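You operate a simulated robot arm through the tools that you are given. There is no shell and no other tool. Be economical: measure what you need, move in short steps, check, and stop when the job is done.

The job below is to be done with a simulated robot arm. You get a single attempt, and the scene is never put back.

Task
Let the red patch set under its clamp and the green weight.
Fine: once it has set, put the weight back and open the clamp.
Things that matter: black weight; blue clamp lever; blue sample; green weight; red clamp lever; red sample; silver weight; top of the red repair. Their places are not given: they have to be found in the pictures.

It is judged by the outcome, as a careful person would: the job done as asked, and still so three seconds after it is handed in. It fails if anything else is knocked over, pushed out of place, dropped, spilled or broken.

Robot
A 7-joint arm with a two-finger parallel gripper, fixed in place. Base frame: the origin is at the foot of the arm, x ahead of it, y to its left, z up; the work surface is at about z = 740. Lengths are in mm, angles in rad, forces in N, time in s.
With the tool pointing down near the work surface it reaches from about 340 to 780 mm from the base axis. Its first joint turns from -2.897 to 2.897 rad. Payload 3.91 kg.
The tool frame sits at the grasp point between the pads (the TCP): z along the fingers, y along the line on which they close. The tips reach 30 mm beyond it. Largest opening 110 mm; finger width 20, thickness 10; the body of the gripper, 48 by 112 mm, starts 55 mm behind the TCP.
Orientation is told as [roll, pitch, yaw] about the base's x, y, z axes, in that order, counted from this pose: with the fingers straight down and closing along the base's y, the tool's x points along the base's -x, its y along +y and its z along -z.

Tools
- The arm moves only by the tool nudge_tool. Its argument "commands" is a list that holds one entry, the list of rows, each a list of 7 numbers: the shift along the tool's x, y, z in mm, then the turn, a rotation vector about the tool's x, y, z in rad, then the gripper command, from -1 (fully open) to 1 (shut), values between in proportion. In form: [[[x, y, z, rx, ry, rz, fingers], ...]]. A call has 1 to 20 rows; each row shifts and turns the commanded pose from where the row before left it, along the tool's axes as they then stand. Rows are played at 5 a second. More than 50 mm and 0.15 rad between two rows, or a gripper value outside its range, and nothing of the call is played. Where a pose cannot be reached the arm comes as near as it can. A force on the tool above 50 N (or 10 N above the force at the start of the call, whichever is more), or a blocked arm, ends the call early, and 0.2 s more pass. Each finger travels about 153 mm/s and halts on what it meets, pressing with about 40 N; the grip force reading is that of the motor and also rises with nothing between the fingers. The clock runs only during rows and for 0.2 s after the last one: add rows that do not move to give the fingers time. The reply holds the time, the measured pose of the TCP, the force on the tool along the base axes, the opening and the grip force, in the units named above and with some noise, with the torque about the TCP (base axes, N m) and any sound that the robot's microphone picked up, and new pictures: "show" is both (left out), scene, wrist or none.
- Cameras (640 x 400 px; columns grow to the right, rows downward): "scene" is fixed at [51.5, 502, 1336.5]; the picture's right is [-0.43, -0.90, 0.00], its down [-0.47, 0.22, -0.85] and it looks along [0.77, -0.36, -0.52] (base axes); focal length 311 px, centre (320, 200). "wrist" rides on the gripper at [77, 7, -114] in the tool frame; the picture's right is [-0.09, 1.00, 0.00], its down [-0.80, -0.07, -0.59] and it looks along [-0.59, -0.05, 0.80] (tool axes); focal length 270 px, centre (320, 200).
- lift_body(by): slides the trunk up (or, below 0, down) by that many mm; the arm rides with it, the base frame stays. It gives what a move gives, with no picture.
- point_at(camera, pixels): there is no depth. For up to 12 entries [column, row, z] of the newest picture of that camera ("zoom" is the newest enlarged one), the place [x, y] in the base frame at which the ray of that pixel passes the height z, good to about 2 mm. The clock stands still meanwhile.
- close_up(camera, box): a new picture of the part [left, top, right, bottom] of that camera's present view, enlarged. The clock stands still meanwhile.
- job_done(): hands the job in; it is judged then, once.

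Go step by step. Measure first, check grasps and placings, and put right what went wrong. The budget is 80 turns and 200 pictures, counting those below and the enlarged ones. Unless the task says otherwise, let go and move clear before handing in, and close with one line.

The tools are called after "Request:" as a command line: name --argument value ..., lists and objects as JSON in quotes. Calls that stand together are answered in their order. nudge_tool: Moves the arm, as the interface text tells. Its arguments: {"type":"object","properties":{"commands":{"type":"array","items":{"type":"array","items":{"type":"array","items":{"type":"number"}}}},"show":{"type":"string","enum":["both","scene","wrist","none"]}},"required":["commands"]} The other tools are called the same way: lift_body (by) slides the trunk up or down; point_at (camera, pixels) gives the place at which the rays of pixels pass given heights; close_up (camera, box) takes an enlarged picture of a part of a camera's view; job_done () hands the job in.

At the start:

```text
time_s: 0.0
tcp_pos: [459.4, 131.0, 1170.3]
ee_rot: [0.0, -0.001, 0.001]
wrist_force: [0.4, 0.5, -0.1]
moment: [-0.04, 0.05, 0.02]
gripper_width: 109.9
grip_force: 0.0
trunk travel left (down, up): [-500.0, 110.0]
```

scene: 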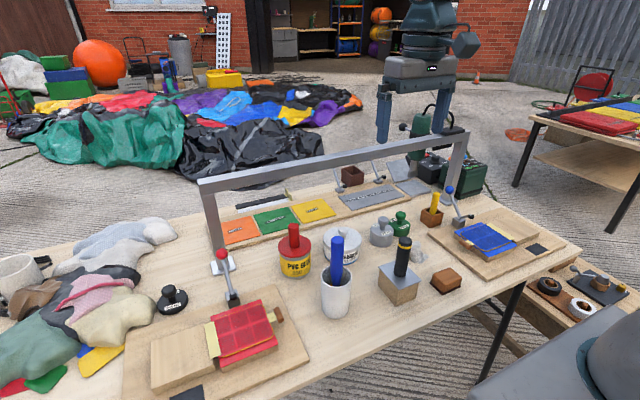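
wrist: 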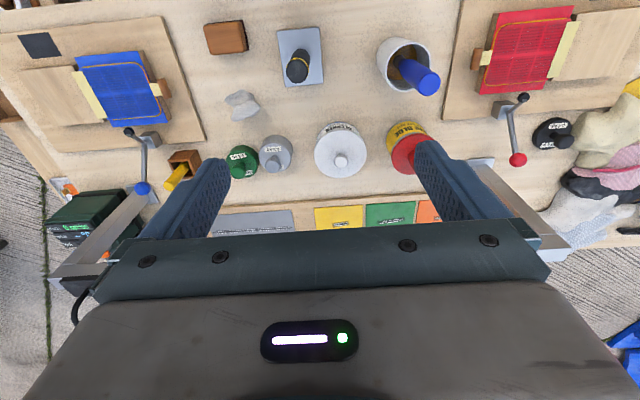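

The pictures show a red repair board (scene ~240,330) with a red lever (222,262), and a green weight at about (400,222). I'll look closer at the labels and the clamps.

Request:
close_up --camera "scene" --box '[120, 230, 320, 400]'

Request:
close_up --camera "scene" --box '[210, 150, 430, 290]'

Request:
close_up --camera "scene" --box '[360, 160, 560, 300]'

Request:
close_up --camera "wrist" --box '[440, 0, 640, 180]'

Request:
close_up --camera "wrist" --box '[0, 10, 300, 240]'

```text
2.35 times, centred on (220, 315) of scene
```

zoom: 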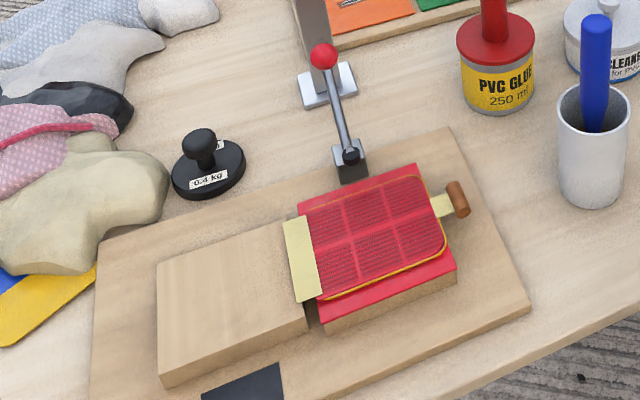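

```text
2.86 times, centred on (320, 220) of scene
```

zoom: 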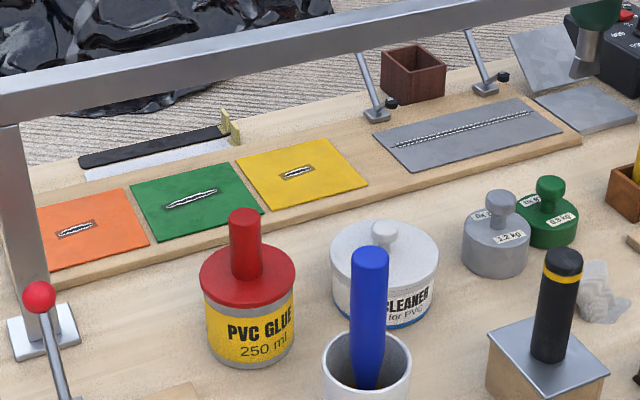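

```text
2.86 times, centred on (460, 230) of scene
```

zoom: 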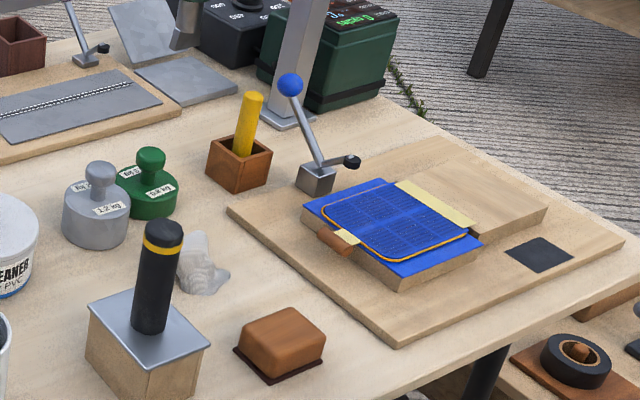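

```text
2.22 times, centred on (540, 90) of wrist
```

zoom: 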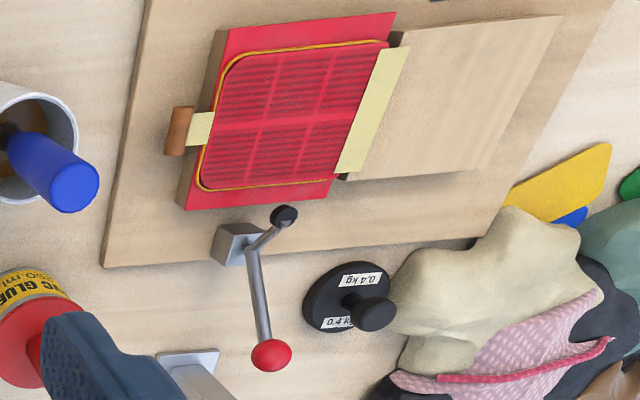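

```text
1.74 times, centred on (150, 125) of wrist
```

zoom: 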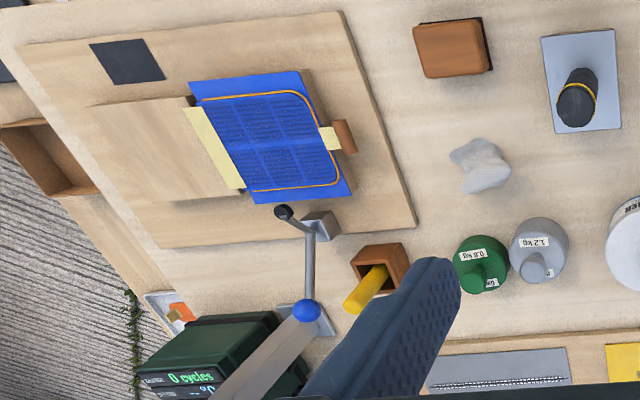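

Levers are both standing back (open), the green weight reads 0.8 kg, and a beam crosses behind. I'll measure the main points.

Request:
point_at --camera "wrist" --pixels '[[243, 161, 740], [243, 161, 790], [275, 155, 780], [517, 160, 850], [517, 160, 900], [502, 112, 760], [523, 98, 790], [522, 50, 780], [480, 165, 740], [150, 195, 740], [552, 134, 760], [183, 160, 770]]'

Request:
point_at --camera "scene" --pixels '[[400, 232, 740], [400, 215, 790], [382, 225, 780], [220, 254, 850], [220, 254, 900], [231, 300, 760], [231, 296, 790], [245, 330, 780], [224, 268, 740], [460, 222, 740], [172, 300, 760], [432, 215, 770]]'

Request:
close_up --camera "scene" --box '[390, 90, 510, 200]'

Request:
close_up --camera "scene" --box '[195, 240, 295, 330]'

```text
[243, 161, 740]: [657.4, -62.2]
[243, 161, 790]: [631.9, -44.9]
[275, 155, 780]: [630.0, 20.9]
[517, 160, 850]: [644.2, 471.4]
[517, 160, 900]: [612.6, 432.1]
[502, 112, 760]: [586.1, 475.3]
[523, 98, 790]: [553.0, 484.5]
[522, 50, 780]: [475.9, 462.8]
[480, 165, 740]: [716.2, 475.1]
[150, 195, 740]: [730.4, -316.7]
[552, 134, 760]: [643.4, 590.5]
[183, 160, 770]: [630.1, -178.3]
```

```text
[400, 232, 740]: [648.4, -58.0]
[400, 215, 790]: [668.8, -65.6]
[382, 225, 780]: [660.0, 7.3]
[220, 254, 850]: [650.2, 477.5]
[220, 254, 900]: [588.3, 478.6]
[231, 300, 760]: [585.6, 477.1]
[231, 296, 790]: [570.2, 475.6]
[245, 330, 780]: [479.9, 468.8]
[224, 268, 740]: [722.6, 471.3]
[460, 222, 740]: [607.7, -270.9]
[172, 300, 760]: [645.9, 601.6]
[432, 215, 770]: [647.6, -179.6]
```

```text
3.64 times, centred on (450, 145) of scene
```

zoom: 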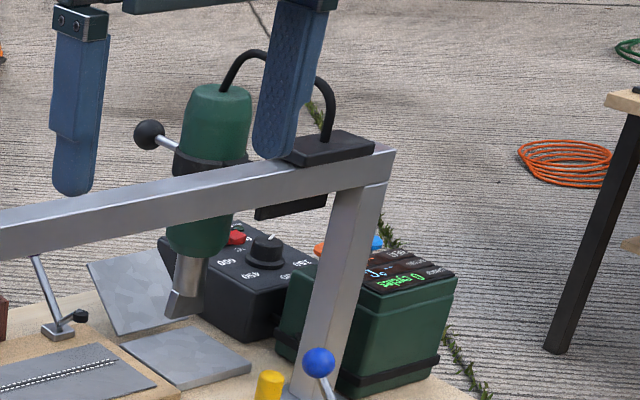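

```text
4.44 times, centred on (245, 285) of scene
```

zoom: 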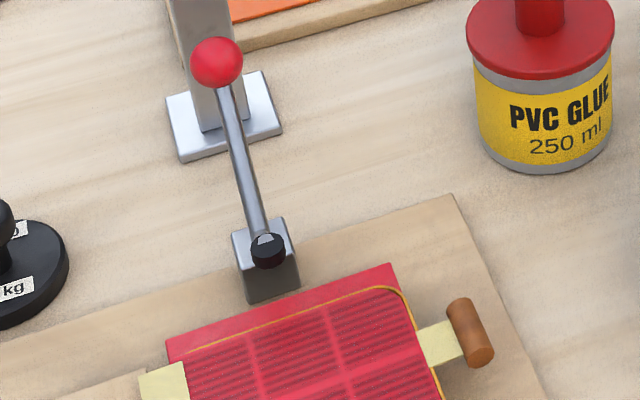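

Ball of the red lever is near (645,474,852), its pivot near (586,476), and the foot is raised over the sample; the beam is at about x=722, z=1000. I'll go over the green weight for a closer look before taking it by the knob.

Request:
nudge_tool --commands '[[[-30, -38, 0, 0, 0, 0, -1], [-30, -38, 0, 0, 0, 0, -1], [-30, -38, 0, 0, 0, 0, -1], [-30, -38, 0, 0, 0, 0, -1], [-30, -38, 0, 0, 0, 0, -1], [0, 0, 50, 0, 0, 0, -0.6], [0, 0, 50, 0, 0, 0, -0.3], [0, 0, 50, 0, 0, 0, -0.1], [0, 0, 50, 0, 0, 0, -0.1], [0, 0, 0, 0, 0, 0, -0.1]]]'

```text
time_s: 2.2
tcp_pos: [608.8, -60.0, 970.4]
ee_rot: [-0.001, -0.001, -0.002]
wrist_force: [-0.2, -0.5, 0.0]
moment: [-0.01, 0.05, -0.02]
gripper_width: 60.6
grip_force: 0.0
trunk travel left (down, up): [-500.0, 110.0]
```

scene: 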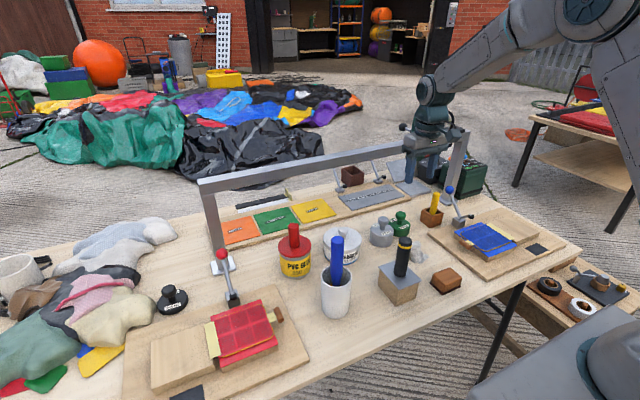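
wrist: 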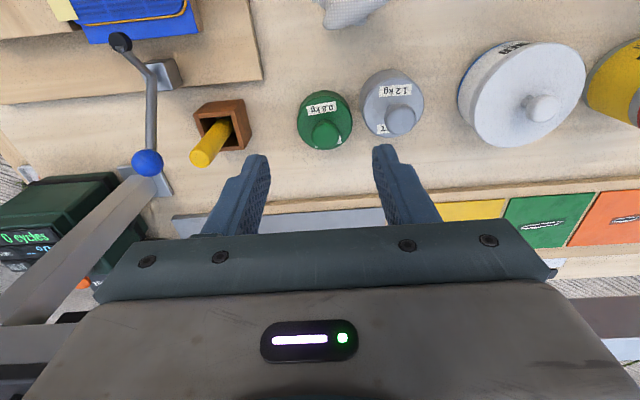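

Green weight is at wrist (325,120), its knob at about (326,133). I'll zoom to measure heights and diameters.

Request:
close_up --camera "wrist" --box '[270, 60, 450, 172]'

Request:
close_up --camera "scene" --box '[360, 200, 440, 250]'

```text
3.56 times, centred on (360, 116) of wrist
```

zoom: 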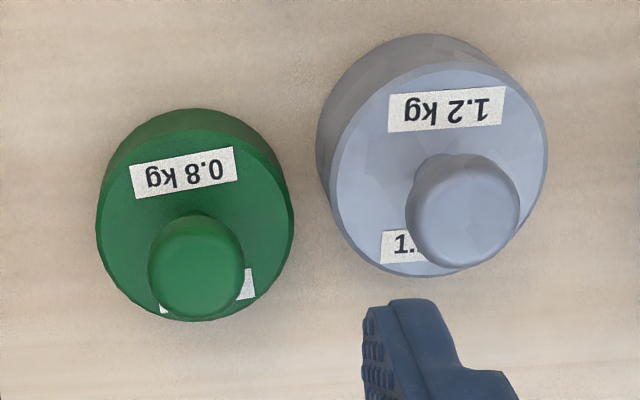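

```text
8.00 times, centred on (400, 225) of scene
```

zoom: 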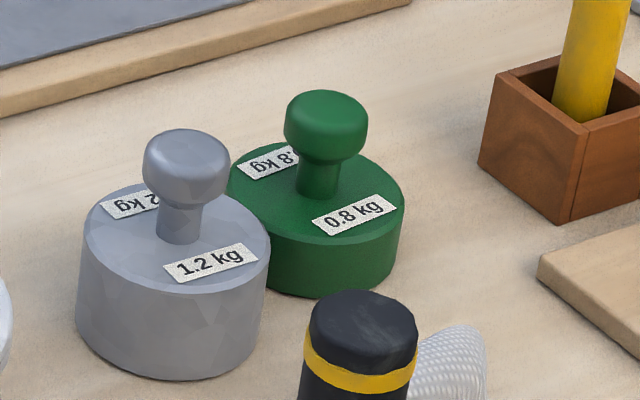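

Request:
point_at --camera "zoom" --pixels '[[317, 190, 765], [317, 190, 775], [317, 190, 785], [326, 112, 800], [326, 112, 810], [326, 112, 820], [228, 190, 770], [403, 190, 770], [284, 125, 800], [368, 125, 800], [333, 297, 740]]'

Request:
point_at --camera "wrist" --pixels '[[313.7, 122.2, 765], [313.7, 122.2, 775], [313.7, 122.2, 785], [314.5, 135, 800], [314.5, 135, 810], [314.5, 135, 820], [286, 122, 770], [341, 122, 770], [301, 135, 800], [327.7, 135, 800], [310.5, 90, 740]]'

```text
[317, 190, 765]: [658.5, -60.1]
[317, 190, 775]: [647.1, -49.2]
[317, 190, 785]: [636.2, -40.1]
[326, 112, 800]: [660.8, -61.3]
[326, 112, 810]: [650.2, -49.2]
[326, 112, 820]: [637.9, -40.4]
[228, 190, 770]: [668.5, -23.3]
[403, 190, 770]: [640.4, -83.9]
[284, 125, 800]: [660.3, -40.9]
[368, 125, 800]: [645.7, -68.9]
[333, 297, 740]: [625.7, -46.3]
```

```text
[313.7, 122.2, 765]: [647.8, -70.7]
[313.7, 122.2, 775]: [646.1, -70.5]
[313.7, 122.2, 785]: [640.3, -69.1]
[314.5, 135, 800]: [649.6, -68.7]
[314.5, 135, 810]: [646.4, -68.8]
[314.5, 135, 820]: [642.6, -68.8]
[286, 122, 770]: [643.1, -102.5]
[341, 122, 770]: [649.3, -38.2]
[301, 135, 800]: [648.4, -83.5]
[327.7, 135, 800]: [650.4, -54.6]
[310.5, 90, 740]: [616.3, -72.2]
```

Correcting the zoom mapping, both cameras agree on the green weight at about (649,-55), disc top z≈770, knob top z≈808. I'll move above it and check alignment between the fingers.

Request:
nudge_tool --commands '[[[-40, 5, 0, 0, 0, 0, -0.1], [0, 0, 45, 0, 0, 0, -0.1], [0, 0, 45, 0, 0, 0, -0.1], [0, 0, 0, 0, 0, 0, -0.1]]]'

```text
time_s: 3.2
tcp_pos: [649.6, -55.8, 879.1]
ee_rot: [0.0, 0.0, -0.001]
wrist_force: [-0.3, -0.2, 0.3]
moment: [0.01, 0.01, 0.01]
gripper_width: 60.4
grip_force: 0.1
trunk travel left (down, up): [-500.0, 110.0]
```

scene: 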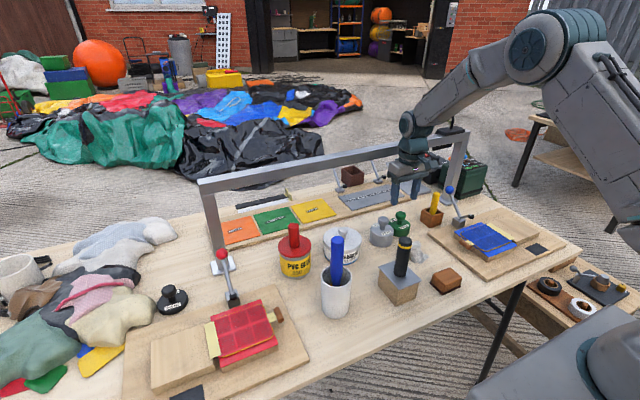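
wrist: 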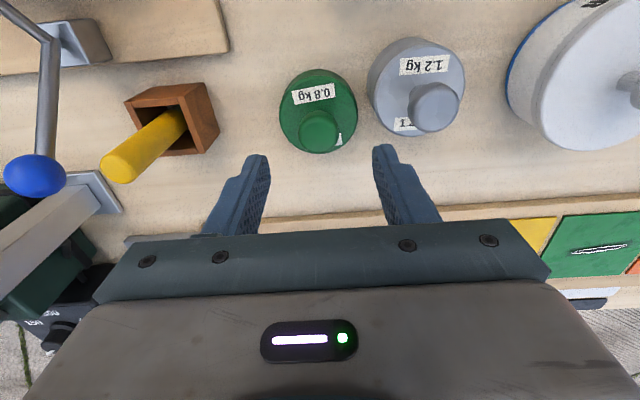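

The knob (320,128) lies centred between the fingers (~319). Descending part way with a slightly narrower opening.

Request:
nudge_tool --commands '[[[0, 0, 40, 0, 0, 0, 0.05], [0, 0, 0, 0, 0, 0, 0.05]]]' --show "wrist"

Request:
close_up --camera "scene" --box '[350, 160, 446, 260]'

Request:
point_at --camera "wrist" --pixels '[[319, 130, 805], [319, 130, 800]]'

```text
time_s: 3.8
tcp_pos: [650.7, -57.2, 839.8]
ee_rot: [0.0, 0.0, -0.001]
wrist_force: [-0.3, -0.7, -0.7]
moment: [-0.01, 0.0, 0.02]
gripper_width: 52.3
grip_force: 0.1
trunk travel left (down, up): [-500.0, 110.0]
```

wrist: 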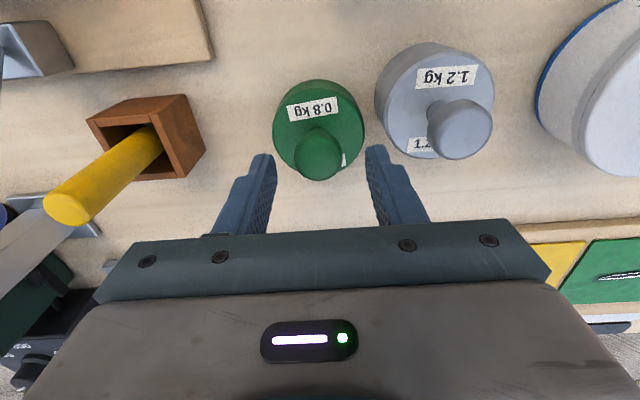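

```text
4.00 times, centred on (398, 210) of scene
```

zoom: 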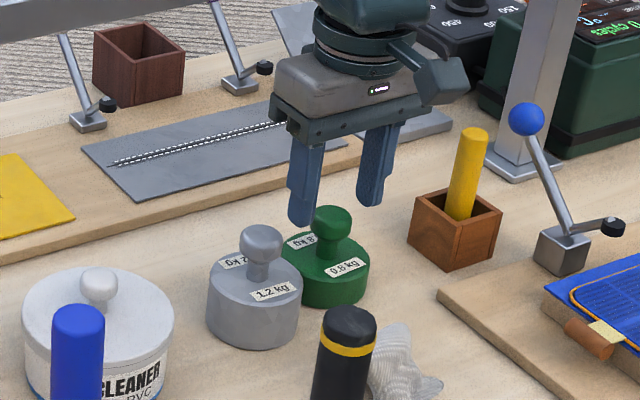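

```text
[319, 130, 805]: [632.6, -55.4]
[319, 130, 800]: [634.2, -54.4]
```

Request:
point_at --camera "wrist" --pixels '[[319, 156, 808], [319, 160, 800], [319, 180, 795], [320, 130, 790]]'

```text
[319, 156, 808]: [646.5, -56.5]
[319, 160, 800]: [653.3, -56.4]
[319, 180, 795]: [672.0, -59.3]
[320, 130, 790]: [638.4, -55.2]
```

Knob resolves to about (650,-56), under the TCP. Descending to z≈808 and closing.

Request:
nudge_tool --commands '[[[0, 0, 20, 0, 0, 0, 0.05], [0, 0, 12, 0, 0, 0, 0.05], [0, 0, 0, 0, 0, 0, 0.05], [0, 0, 0, 0, 0, 0, 0.7], [0, 0, 0, 0, 0, 0, 0.7], [0, 0, 0, 0, 0, 0, 0.7]]]' --show "wrist"

Request:
close_up --camera "scene" --box '[350, 160, 446, 260]'

```text
time_s: 5.2
tcp_pos: [650.2, -56.8, 807.1]
ee_rot: [0.001, 0.0, 0.002]
wrist_force: [0.4, -1.2, -0.1]
moment: [-0.04, -0.03, -0.05]
gripper_width: 30.2
grip_force: 39.5
trunk travel left (down, up): [-500.0, 110.0]
```

wrist: 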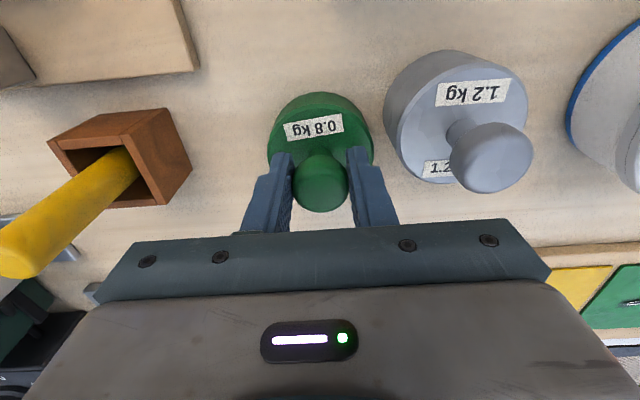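

```text
4.00 times, centred on (398, 210) of scene
```

zoom: 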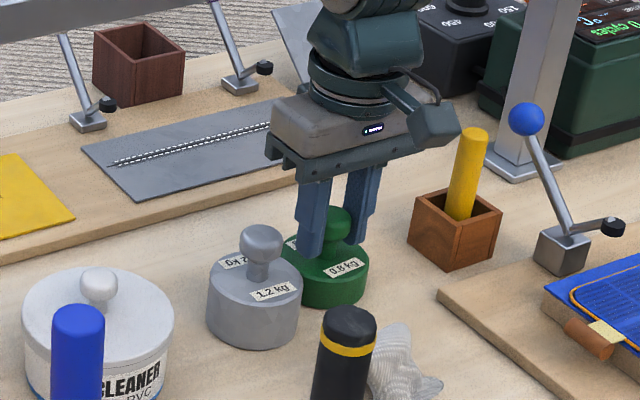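

Holding the knob (opening 30.2, 39.5 N). Lifting straight up and checking the load.

Request:
nudge_tool --commands '[[[0, 0, -15, 0, 0, 0, 0.7], [0, 0, -25, 0, 0, 0, 0.7], [0, 0, -40, 0, 0, 0, 0.7], [0, 0, -45, 0, 0, 0, 0.7], [0, 0, -45, 0, 0, 0, 0.7], [0, 0, -45, 0, 0, 0, 0.7], [0, 0, 0, 0, 0, 0, 0.7]]]'

```text
time_s: 6.8
tcp_pos: [648.9, -55.4, 1023.2]
ee_rot: [0.0, 0.002, 0.0]
wrist_force: [-0.1, 0.5, -7.3]
moment: [-0.01, 0.04, -0.01]
gripper_width: 30.2
grip_force: 40.0
trunk travel left (down, up): [-500.0, 110.0]
```

scene: 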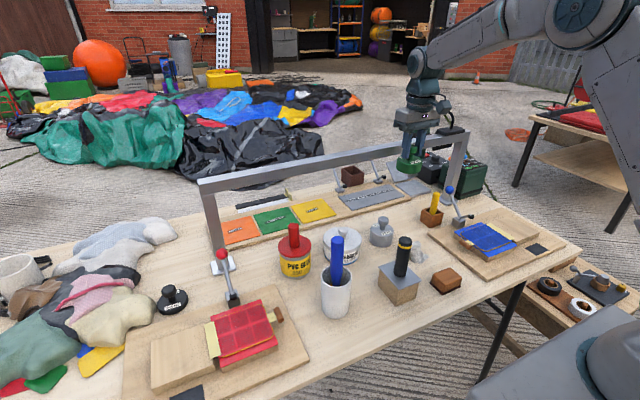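
wrist: 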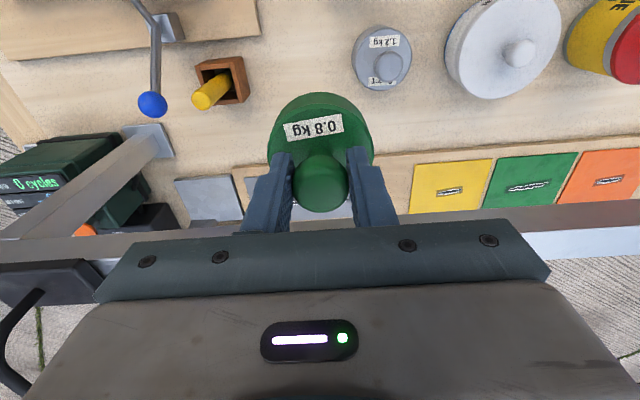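

Load of 7.3 N confirms the weight is held. Moving at this height to above the red sample.

Request:
nudge_tool --commands '[[[15, 43.3, 0, 0, 0, 0, 0.7], [15, 43.3, 0, 0, 0, 0, 0.7], [15, 43.3, 0, 0, 0, 0, 0.7], [15, 43.3, 0, 0, 0, 0, 0.7], [15, 43.3, 0, 0, 0, 0, 0.7], [15, 43.3, 0, 0, 0, 0, 0.7], [15, 43.3, 0, 0, 0, 0, 0.7], [15, 43.3, 0, 0, 0, 0, 0.7], [15, 43.3, 0, 0, 0, 0, 0.7], [15, 43.3, 0, 0, 0, 0, 0.7], [15, 43.3, 0, 0, 0, 0, 0.7], [15, 43.3, 0, 0, 0, 0, 0.7], [0, 0, 0, 0, 0, 0, 0.7]]]'

Request:
close_up --camera "wrist" --box '[150, 0, 490, 212]'

```text
time_s: 9.6
tcp_pos: [469.6, 465.3, 1022.6]
ee_rot: [-0.003, 0.001, -0.002]
wrist_force: [-0.2, 0.9, -8.5]
moment: [0.01, 0.04, 0.01]
gripper_width: 30.1
grip_force: 39.9
trunk travel left (down, up): [-500.0, 110.0]
```

scene: 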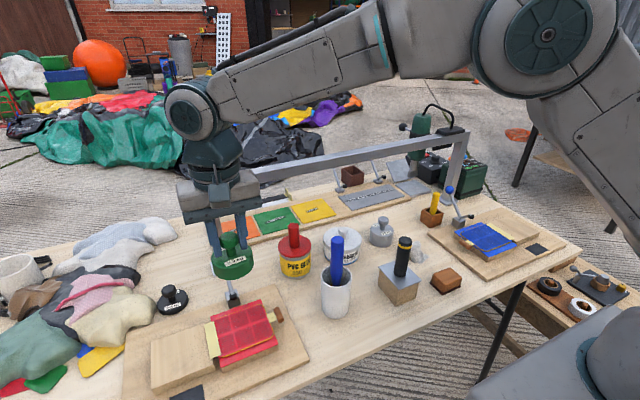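
wrist: 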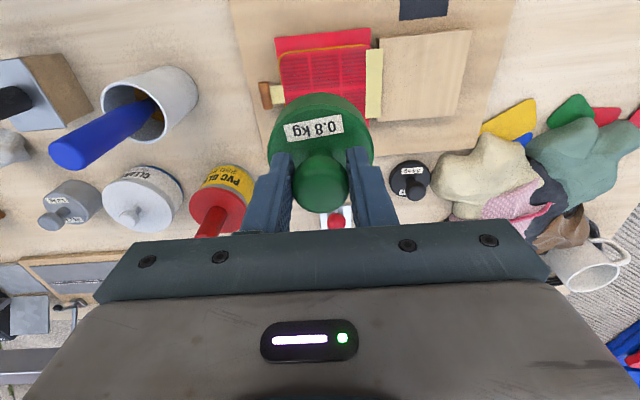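

```text
1.88 times, centred on (320, 106) of wrist
```

zoom: 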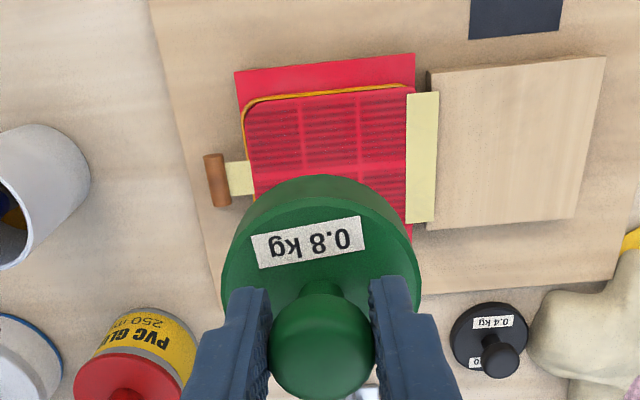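

The sample spans wrist (275-380, 30-125). Measuring its corners in both views for height and centre.

Request:
point_at --camera "zoom" --pixels '[[235, 72, 770], [235, 72, 780], [415, 53, 770], [415, 53, 780], [410, 88, 780], [245, 100, 780], [217, 180, 780], [412, 225, 780], [405, 160, 780]]'

Request:
close_up --camera "scene" --box '[140, 260, 320, 400]'

```text
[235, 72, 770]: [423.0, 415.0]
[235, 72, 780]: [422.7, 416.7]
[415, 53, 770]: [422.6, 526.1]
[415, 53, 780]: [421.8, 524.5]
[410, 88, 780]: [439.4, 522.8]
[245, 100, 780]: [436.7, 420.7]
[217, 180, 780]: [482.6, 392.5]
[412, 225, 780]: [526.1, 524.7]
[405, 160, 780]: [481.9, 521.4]
```

```text
2.86 times, centred on (230, 330) of scene
```

zoom: 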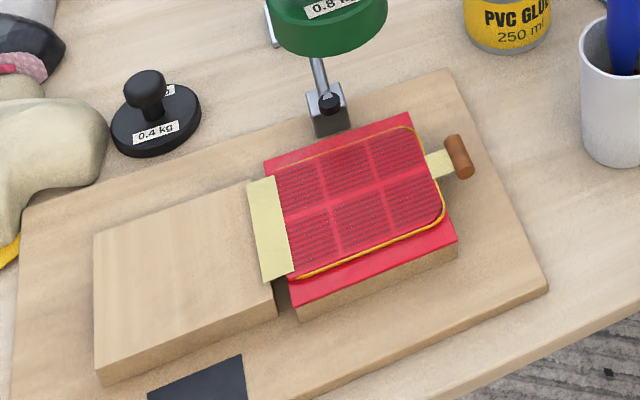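

Request:
point_at --camera "zoom" --pixels '[[457, 240, 770], [457, 240, 780], [408, 113, 770], [408, 113, 780], [265, 160, 770], [265, 160, 780], [444, 220, 775], [412, 128, 775], [295, 278, 775], [272, 178, 775], [355, 200, 775], [330, 104, 815]]'

```text
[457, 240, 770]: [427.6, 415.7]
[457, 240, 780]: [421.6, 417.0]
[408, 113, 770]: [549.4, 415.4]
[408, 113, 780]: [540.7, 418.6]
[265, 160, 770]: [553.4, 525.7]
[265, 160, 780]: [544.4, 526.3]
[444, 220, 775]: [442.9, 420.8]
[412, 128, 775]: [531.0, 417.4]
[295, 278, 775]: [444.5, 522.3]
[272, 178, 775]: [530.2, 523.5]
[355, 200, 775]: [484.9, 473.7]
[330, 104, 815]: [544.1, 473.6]
```

Sample top is z≈778, patch centre (486,471), and the foot will land at about x≈532. I'll place the weight at about (475,471), expecting contact at TCP z≈845.

Request:
nudge_tool --commands '[[[-5.4, 5.7, 0, 0, 0, 0, 0.7], [0, 0, 45, 0, 0, 0, 0.7], [0, 0, 45, 0, 0, 0, 0.7], [0, 0, 45, 0, 0, 0, 0.7], [0, 0, 30, 0, 0, 0, 0.7], [0, 0, 0, 0, 0, 0, 0.7]]]'

Request:
close_up --camera "scene" --box '[140, 220, 320, 360]'

```text
time_s: 11.0
tcp_pos: [475.9, 470.2, 860.5]
ee_rot: [0.0, 0.001, 0.0]
wrist_force: [-0.8, -0.4, -8.6]
moment: [0.01, 0.05, 0.0]
gripper_width: 30.0
grip_force: 40.2
trunk travel left (down, up): [-500.0, 110.0]
```

scene: 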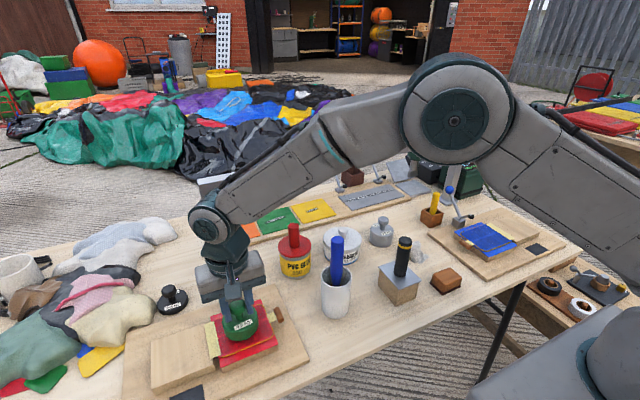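
wrist: 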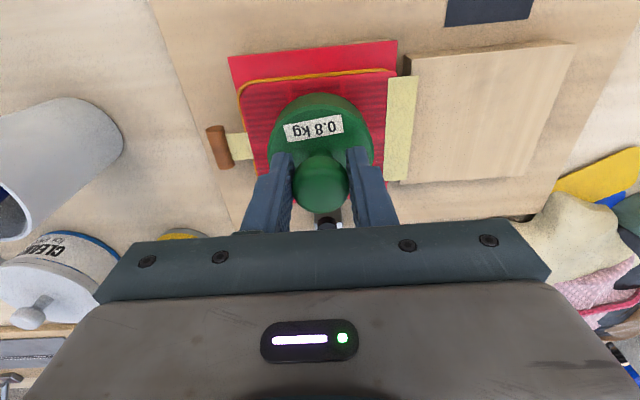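

```text
2.86 times, centred on (230, 290) of scene
```

zoom: 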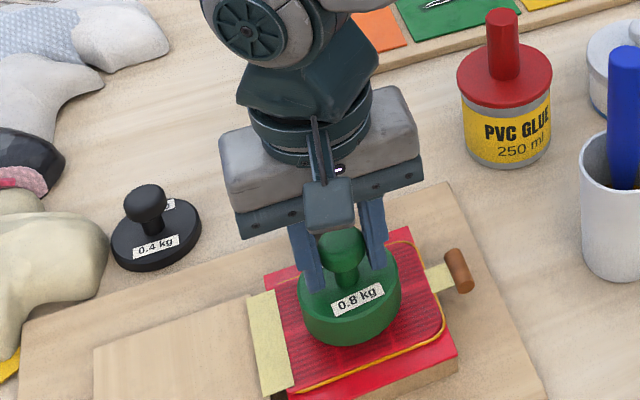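

Position looks right, centred on the patch with the foot (327,222) clear. Lowering gently.

Request:
nudge_tool --commands '[[[0, 0, 8, 0, 0, 0, 0.7], [0, 0, 3, 0, 0, 0, 0.7], [0, 0, 2, 0, 0, 0, 0.7], [0, 0, 0, 0, 0, 0, 0.7]]]' --show "none"

```text
time_s: 12.0
tcp_pos: [475.1, 471.1, 845.1]
ee_rot: [0.0, 0.0, 0.0]
wrist_force: [0.0, -0.2, -6.5]
moment: [0.02, 0.03, -0.02]
gripper_width: 30.2
grip_force: 40.1
trunk travel left (down, up): [-500.0, 110.0]
```

Load is slightly reduced (-6.5 N), so contact is near. Continuing millimetre by millimetre.

Request:
nudge_tool --commands '[[[0, 0, 1, 0, 0, 0, 0.7], [0, 0, 0, 0, 0, 0, 0.7]]]' --show "none"

Request:
nudge_tool --commands '[[[0, 0, 1, 0, 0, 0, 0.7], [0, 0, 0, 0, 0, 0, 0.7]]]' --show "none"

```text
time_s: 12.6
tcp_pos: [475.7, 471.3, 845.2]
ee_rot: [0.0, -0.002, 0.0]
wrist_force: [-0.1, -0.9, -0.1]
moment: [0.15, 0.02, -0.03]
gripper_width: 30.0
grip_force: 40.2
trunk travel left (down, up): [-500.0, 110.0]
```

```text
time_s: 13.2
tcp_pos: [475.2, 470.4, 846.1]
ee_rot: [0.001, -0.002, 0.001]
wrist_force: [-0.6, -1.1, 9.0]
moment: [0.23, 0.08, 0.0]
gripper_width: 30.2
grip_force: 40.2
trunk travel left (down, up): [-500.0, 110.0]
```

The weight is resting on the patch (force now +9 N). Easing 1 mm up, then opening and rising clear.

Request:
nudge_tool --commands '[[[0, 0, -1, 0, 0, 0, 0.7], [0, 0, 0, 0, 0, 0, 0.4], [0, 0, 0, 0, 0, 0, 0.1], [0, 0, 0, 0, 0, 0, 0.1], [0, 0, -10, 0, 0, 0, 0.1], [0, 0, -40, 0, 0, 0, 0.1], [0, 0, -45, 0, 0, 0, 0.1], [0, 0, 0, 0, 0, 0, 0.1]]]'

Request:
close_up --camera "wrist" --box '[180, 20, 460, 220]'

Request:
close_up --camera "scene" --box '[140, 220, 320, 360]'

```text
time_s: 15.0
tcp_pos: [475.3, 470.2, 940.9]
ee_rot: [0.0, 0.0, 0.0]
wrist_force: [0.3, 0.3, 0.5]
moment: [0.02, 0.02, -0.02]
gripper_width: 49.1
grip_force: 0.0
trunk travel left (down, up): [-500.0, 110.0]
```

scene: 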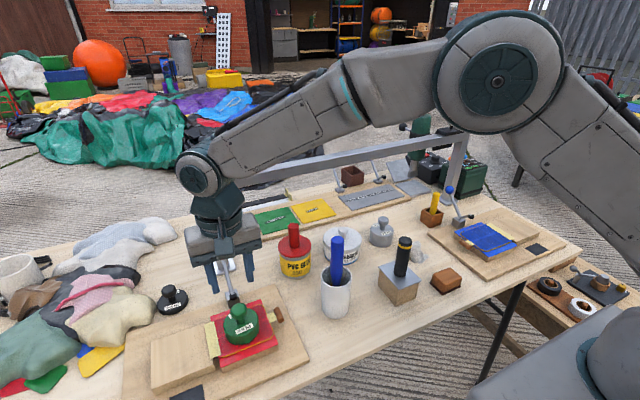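
wrist: 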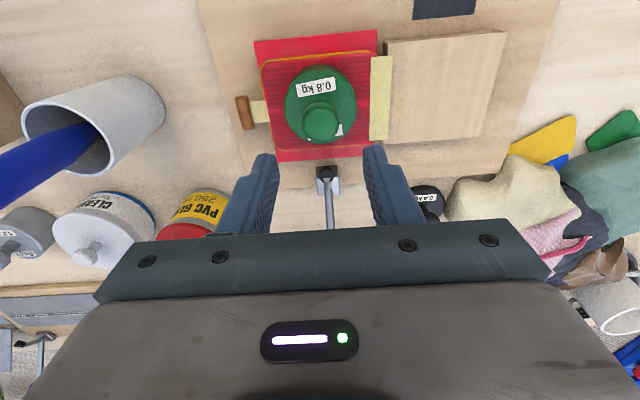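

```text
2.00 times, centred on (320, 120) of wrist
```

zoom: 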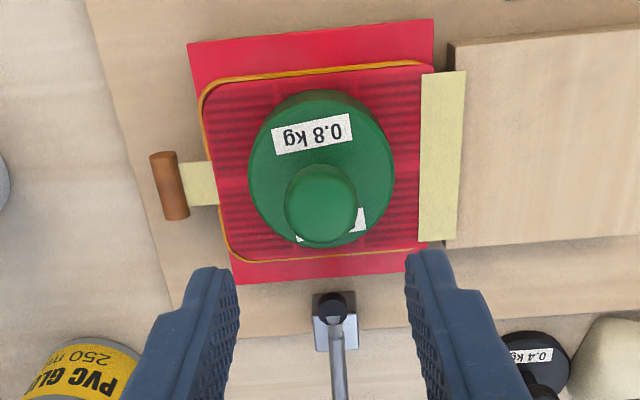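

```text
2.86 times, centred on (230, 290) of scene
```

zoom: 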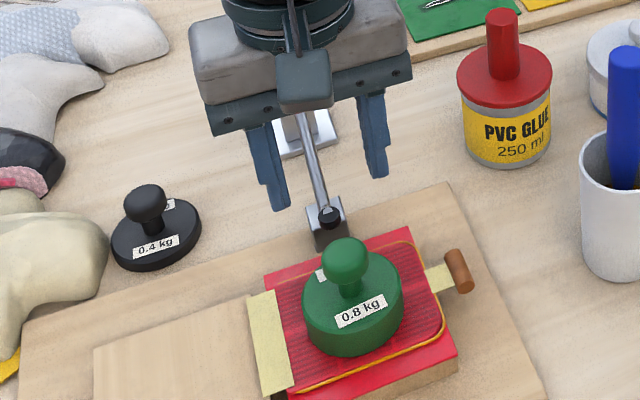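

The weight stands on the patch, clear of the foot. Now moving toward the red lever's ball for a better fix.

Request:
nudge_tool --commands '[[[-40, 0, -10, 0, 0, 0, 0.1], [-40, 0, -10, 0, 0, 0, 0.1], [-30, 0, 0, 0, 0, 0, 0.1], [0, 0, 0, 0, 0, 0, 0.1]]]'

Request:
close_up --camera "scene" --box '[140, 200, 320, 340]'

```text
time_s: 16.0
tcp_pos: [585.3, 470.0, 957.8]
ee_rot: [0.001, -0.001, -0.001]
wrist_force: [0.9, 0.4, 0.9]
moment: [-0.04, 0.0, 0.0]
gripper_width: 49.3
grip_force: 0.1
trunk travel left (down, up): [-500.0, 110.0]
```

scene: 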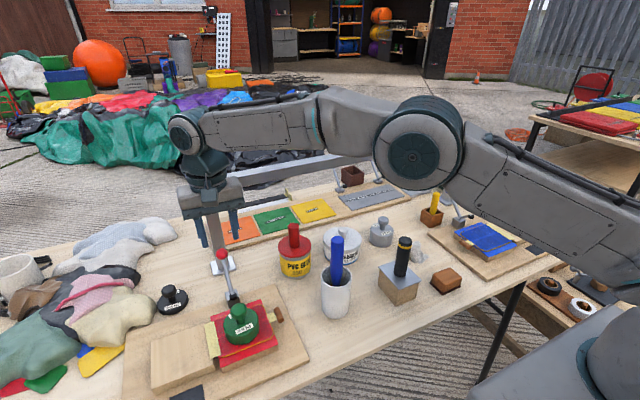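
wrist: 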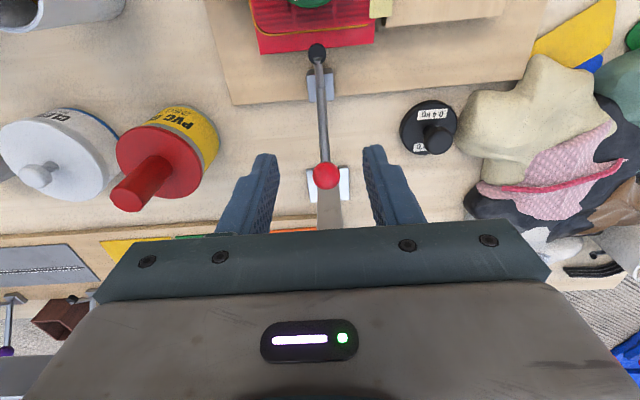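

```text
2.86 times, centred on (230, 270) of scene
```

zoom: 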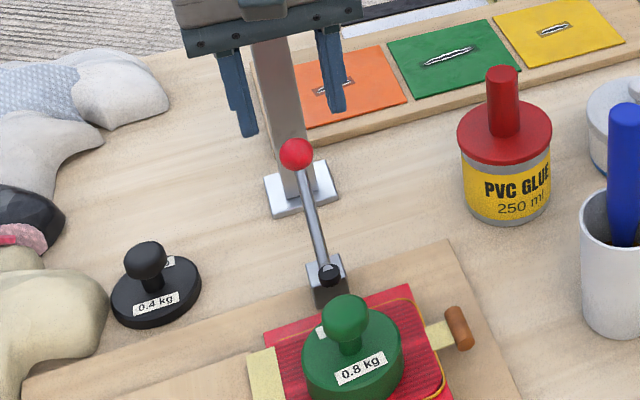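

Request:
point_at --camera "wrist" --pixels '[[325, 175, 840], [325, 175, 850], [325, 175, 860], [318, 53, 815], [320, 90, 770], [321, 80, 785]]'

Request:
point_at --camera "zoom" --pixels '[[296, 154, 840], [296, 154, 850], [296, 154, 860], [329, 275, 815], [325, 268, 785], [325, 275, 775]]'

```text
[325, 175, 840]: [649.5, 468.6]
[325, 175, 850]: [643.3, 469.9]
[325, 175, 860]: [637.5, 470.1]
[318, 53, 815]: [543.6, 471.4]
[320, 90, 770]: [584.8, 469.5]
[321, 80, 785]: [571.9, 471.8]
```

```text
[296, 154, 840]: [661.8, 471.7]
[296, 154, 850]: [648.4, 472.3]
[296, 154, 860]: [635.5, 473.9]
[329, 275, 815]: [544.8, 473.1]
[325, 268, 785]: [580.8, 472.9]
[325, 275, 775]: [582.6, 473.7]
```

Ball is at about (639,471.5,857), pivot about (582,473,780), foot (544,472,815). Going above the ball and down around it.

Request:
nudge_tool --commands '[[[-27, 1.5, 0, 0, 0, 0, 0.1], [-27, 0, 0, 0, 0, 0, 0.1], [0, 0, 35, 0, 0, 0, 0.1], [0, 0, 30, 0, 0, 0, 0.1], [0, 0, 0, 0, 0, 0, 0.1]]]'

Request:
close_up --camera "scene" --box '[140, 180, 320, 320]'

```text
time_s: 17.2
tcp_pos: [627.4, 459.7, 896.8]
ee_rot: [-0.001, 0.002, 0.0]
wrist_force: [-0.7, -0.4, -0.1]
moment: [-0.04, -0.01, -0.02]
gripper_width: 49.5
grip_force: 0.0
out of reach, approached as far as the arm can: row 2, 3
trunk travel left (down, up): [-500.0, 110.0]
```

scene: 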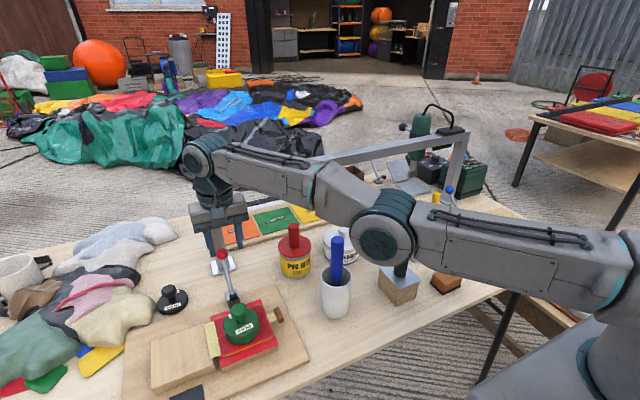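
wrist: 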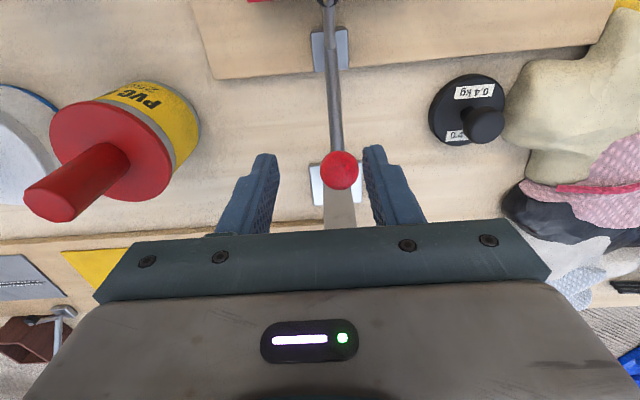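

```text
2.86 times, centred on (230, 250) of scene
```

zoom: 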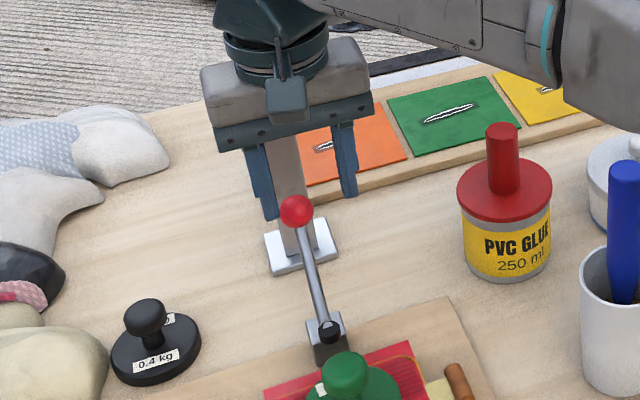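

The reach runs out with the tool vertical (stopped at 627,460). I'll back off a bit, then tilt the tool outward about its y axis to gain reach.

Request:
nudge_tool --commands '[[[25, 0, -30, 0, 0, 0, 0.1], [0, 0, 0, 0, -0.12, 0, 0.1], [0, 0, 0, 0, -0.12, 0, 0.1], [0, 0, 0, 0, -0.12, 0, 0.1], [0, 0, 0, 0, -0.12, 0, 0.1], [0, 0, 0, 0, 0, 0, 0.1]]]'

```text
time_s: 18.6
tcp_pos: [665.6, 519.0, 937.6]
ee_rot: [-0.002, -0.48, 0.0]
wrist_force: [0.2, -0.8, -0.1]
moment: [0.01, 0.01, -0.02]
gripper_width: 49.4
grip_force: 0.0
out of reach, approached as far as the arm can: row 1, 2, 3, 4, 5
trunk travel left (down, up): [-500.0, 110.0]
```

scene: 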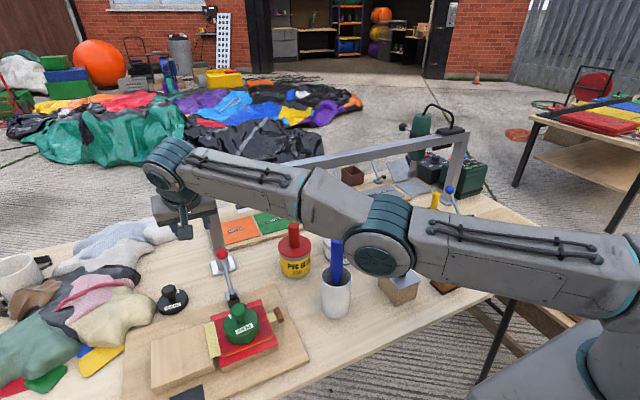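
wrist: 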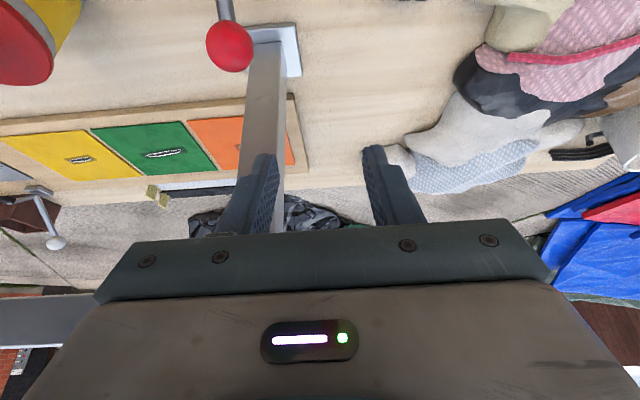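

The unreachable commands made it drift to (666,519,938). Retreating along base −x and back to y≈471 to get a reachable pose.

Request:
nudge_tool --commands '[[[35.5, 0, -18.5, 0, 0, 0, 0.1], [35.5, 0, -18.5, 0, 0, 0, 0.1], [0, 0, 0, 0, 0, 0, 0.1]]]'

```text
time_s: 19.4
tcp_pos: [620.8, 559.2, 941.9]
ee_rot: [-0.003, -0.479, -0.001]
wrist_force: [-0.9, -0.4, -0.3]
moment: [0.01, -0.02, 0.01]
gripper_width: 49.5
grip_force: 0.0
out of reach, approached as far as the arm can: row 1, 2
trunk travel left (down, up): [-500.0, 110.0]
```

scene: 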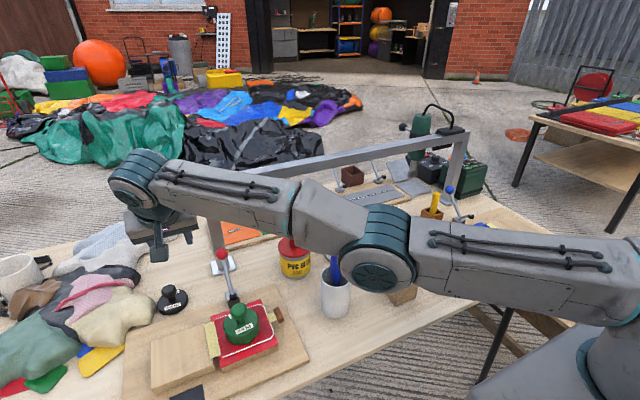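
wrist: 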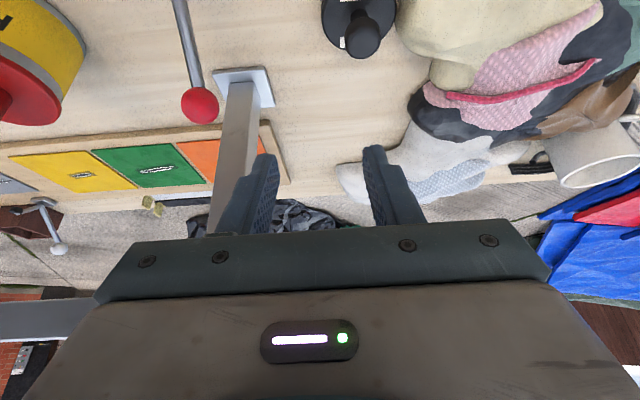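

It slid along its reach limit. Pulling clearly inward (−x, −y) so the arm bends again.

Request:
nudge_tool --commands '[[[24, -40, -12.5, 0, 0, 0, 0.1], [24, -40, -12.5, 0, 0, 0, 0.1], [0, 0, 0, 0, 0, 0, 0.1]]]' --show "scene"

```text
time_s: 20.2
tcp_pos: [622.8, 557.4, 944.3]
ee_rot: [-0.002, -0.481, 0.0]
wrist_force: [-0.7, -0.5, 0.2]
moment: [-0.02, 0.01, 0.02]
gripper_width: 49.7
grip_force: 0.1
out of reach, approached as far as the arm can: row 1, 2
trunk travel left (down, up): [-500.0, 110.0]
```

scene: 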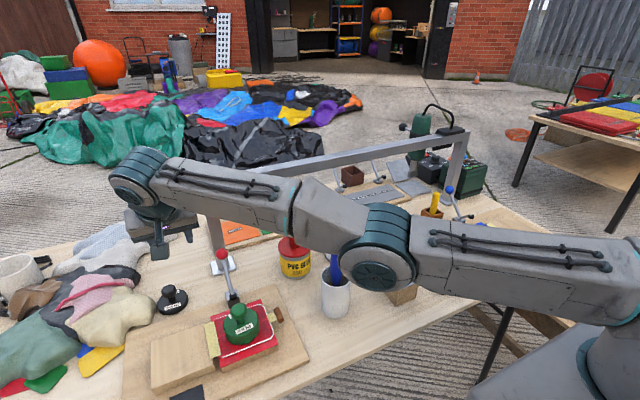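

It is stuck with this tilt; undoing the tilt.

Request:
nudge_tool --commands '[[[0, 0, 0, 0, 0.12, 0, 0.1], [0, 0, 0, 0, 0.12, 0, 0.1], [0, 0, 0, 0, 0.12, 0, 0.1], [0, 0, 0, 0, 0.12, 0, 0.1], [0, 0, 0, 0, 0, 0, 0.1]]]' --show "scene"

```text
time_s: 21.4
tcp_pos: [573.6, 504.3, 939.5]
ee_rot: [0.001, -0.02, 0.001]
wrist_force: [-0.7, 0.3, 0.3]
moment: [-0.01, 0.01, 0.0]
gripper_width: 49.4
grip_force: 0.0
out of reach, approached as far as the arm can: row 1, 2, 3, 4
trunk travel left (down, up): [-500.0, 110.0]
```

scene: 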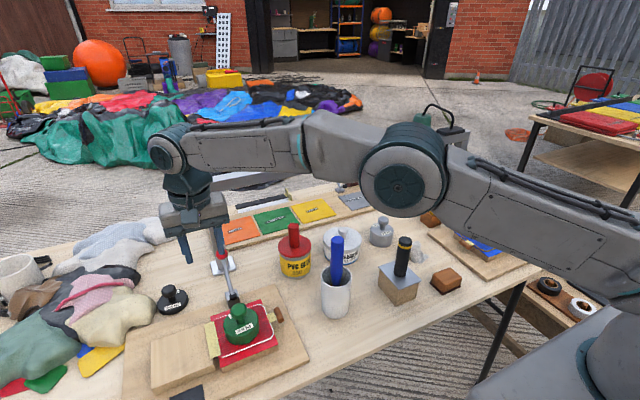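

Recovered. Instead of the ball I'll grip the lever's shaft lower down, around (617,472,835), which is within reach (radius ≈778). First centring on y=472.

Request:
nudge_tool --commands '[[[0, -32, 0, 0, 0.02, 0, 0.1], [0, 0, 0, 0, 0, 0, 0.1]]]' --show "wrist"

```text
time_s: 22.0
tcp_pos: [574.5, 472.4, 940.7]
ee_rot: [-0.001, 0.021, 0.0]
wrist_force: [-0.6, 0.4, 0.1]
moment: [0.02, 0.0, -0.04]
gripper_width: 49.4
grip_force: 0.1
trunk travel left (down, up): [-500.0, 110.0]
```

wrist: 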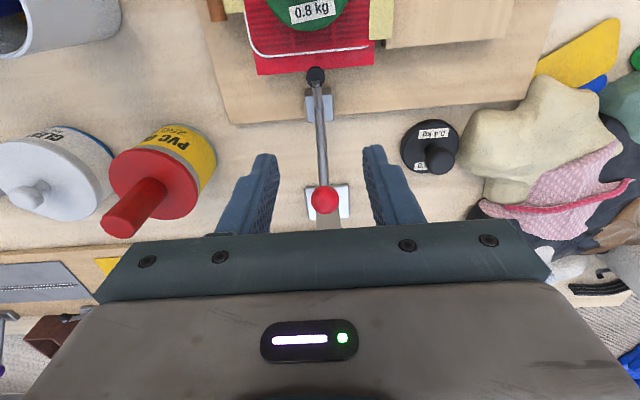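

The shaft lies between the fingers. I notice the patch outline now looks white (245,40), to check later. Descending and moving forward around the shaft.

Request:
nudge_tool --commands '[[[0, 0, 40, 0, -0.02, 0, 0.1], [0, 0, 40, 0, 0, 0, 0.1], [-22, 0, 10, 0, 0, 0, 0.1], [-20, 0, 14, 0, 0, 0, 0.1], [0, 0, 0, 0, 0, 0, 0.1]]]'

Request:
close_up --camera "scene" --box '[140, 220, 320, 360]'

```text
time_s: 23.2
tcp_pos: [614.9, 472.3, 836.5]
ee_rot: [0.001, -0.001, 0.0]
wrist_force: [0.7, 0.3, -0.1]
moment: [0.04, 0.02, -0.01]
gripper_width: 49.7
grip_force: 0.0
trunk travel left (down, up): [-500.0, 110.0]
```

scene: 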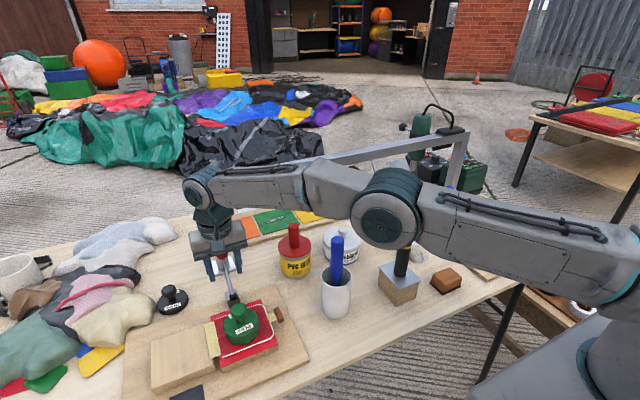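
wrist: 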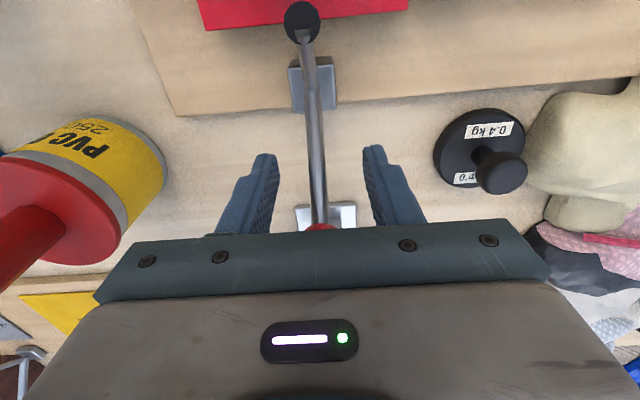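

```text
2.86 times, centred on (230, 290) of scene
```

zoom: 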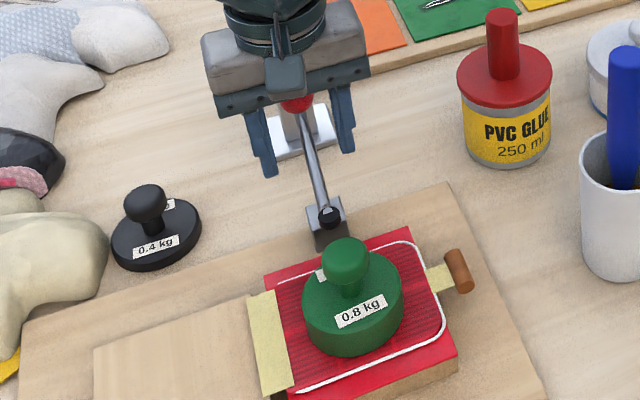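

The patch bead has gone from amber to white under the weight. Shaft sits centred; closing on it.

Request:
nudge_tool --commands '[[[0, 0, 0, 0, 0, 0, 0.6], [0, 0, 0, 0, 0, 0, 1], [0, 0, 0, 0, 0, 0, 1], [0, 0, 0, 0, 0, 0, 1]]]' --show "wrist"

Request:
close_up --camera "scene" --box '[430, 180, 560, 280]'

```text
time_s: 24.2
tcp_pos: [616.0, 471.2, 836.3]
ee_rot: [-0.002, 0.001, -0.002]
wrist_force: [-4.2, -10.7, -1.5]
moment: [-0.15, 0.05, -0.06]
gripper_width: 9.0
grip_force: 45.1
trunk travel left (down, up): [-500.0, 110.0]
```

wrist: 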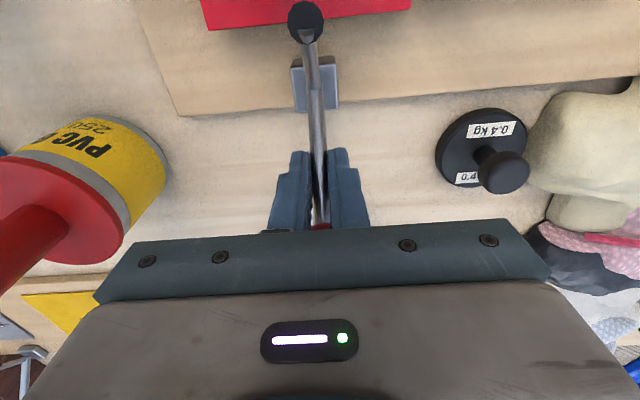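

```text
4.00 times, centred on (495, 230) of scene
```

zoom: 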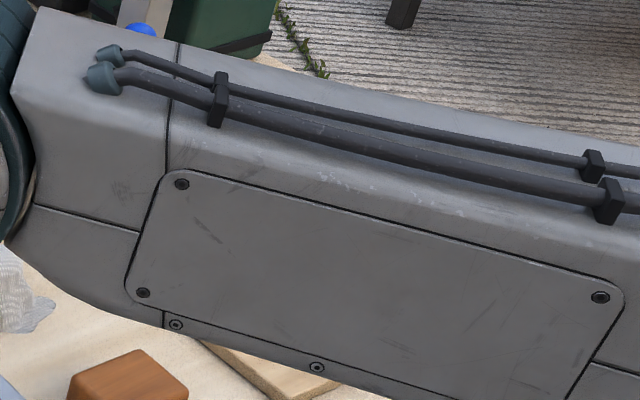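

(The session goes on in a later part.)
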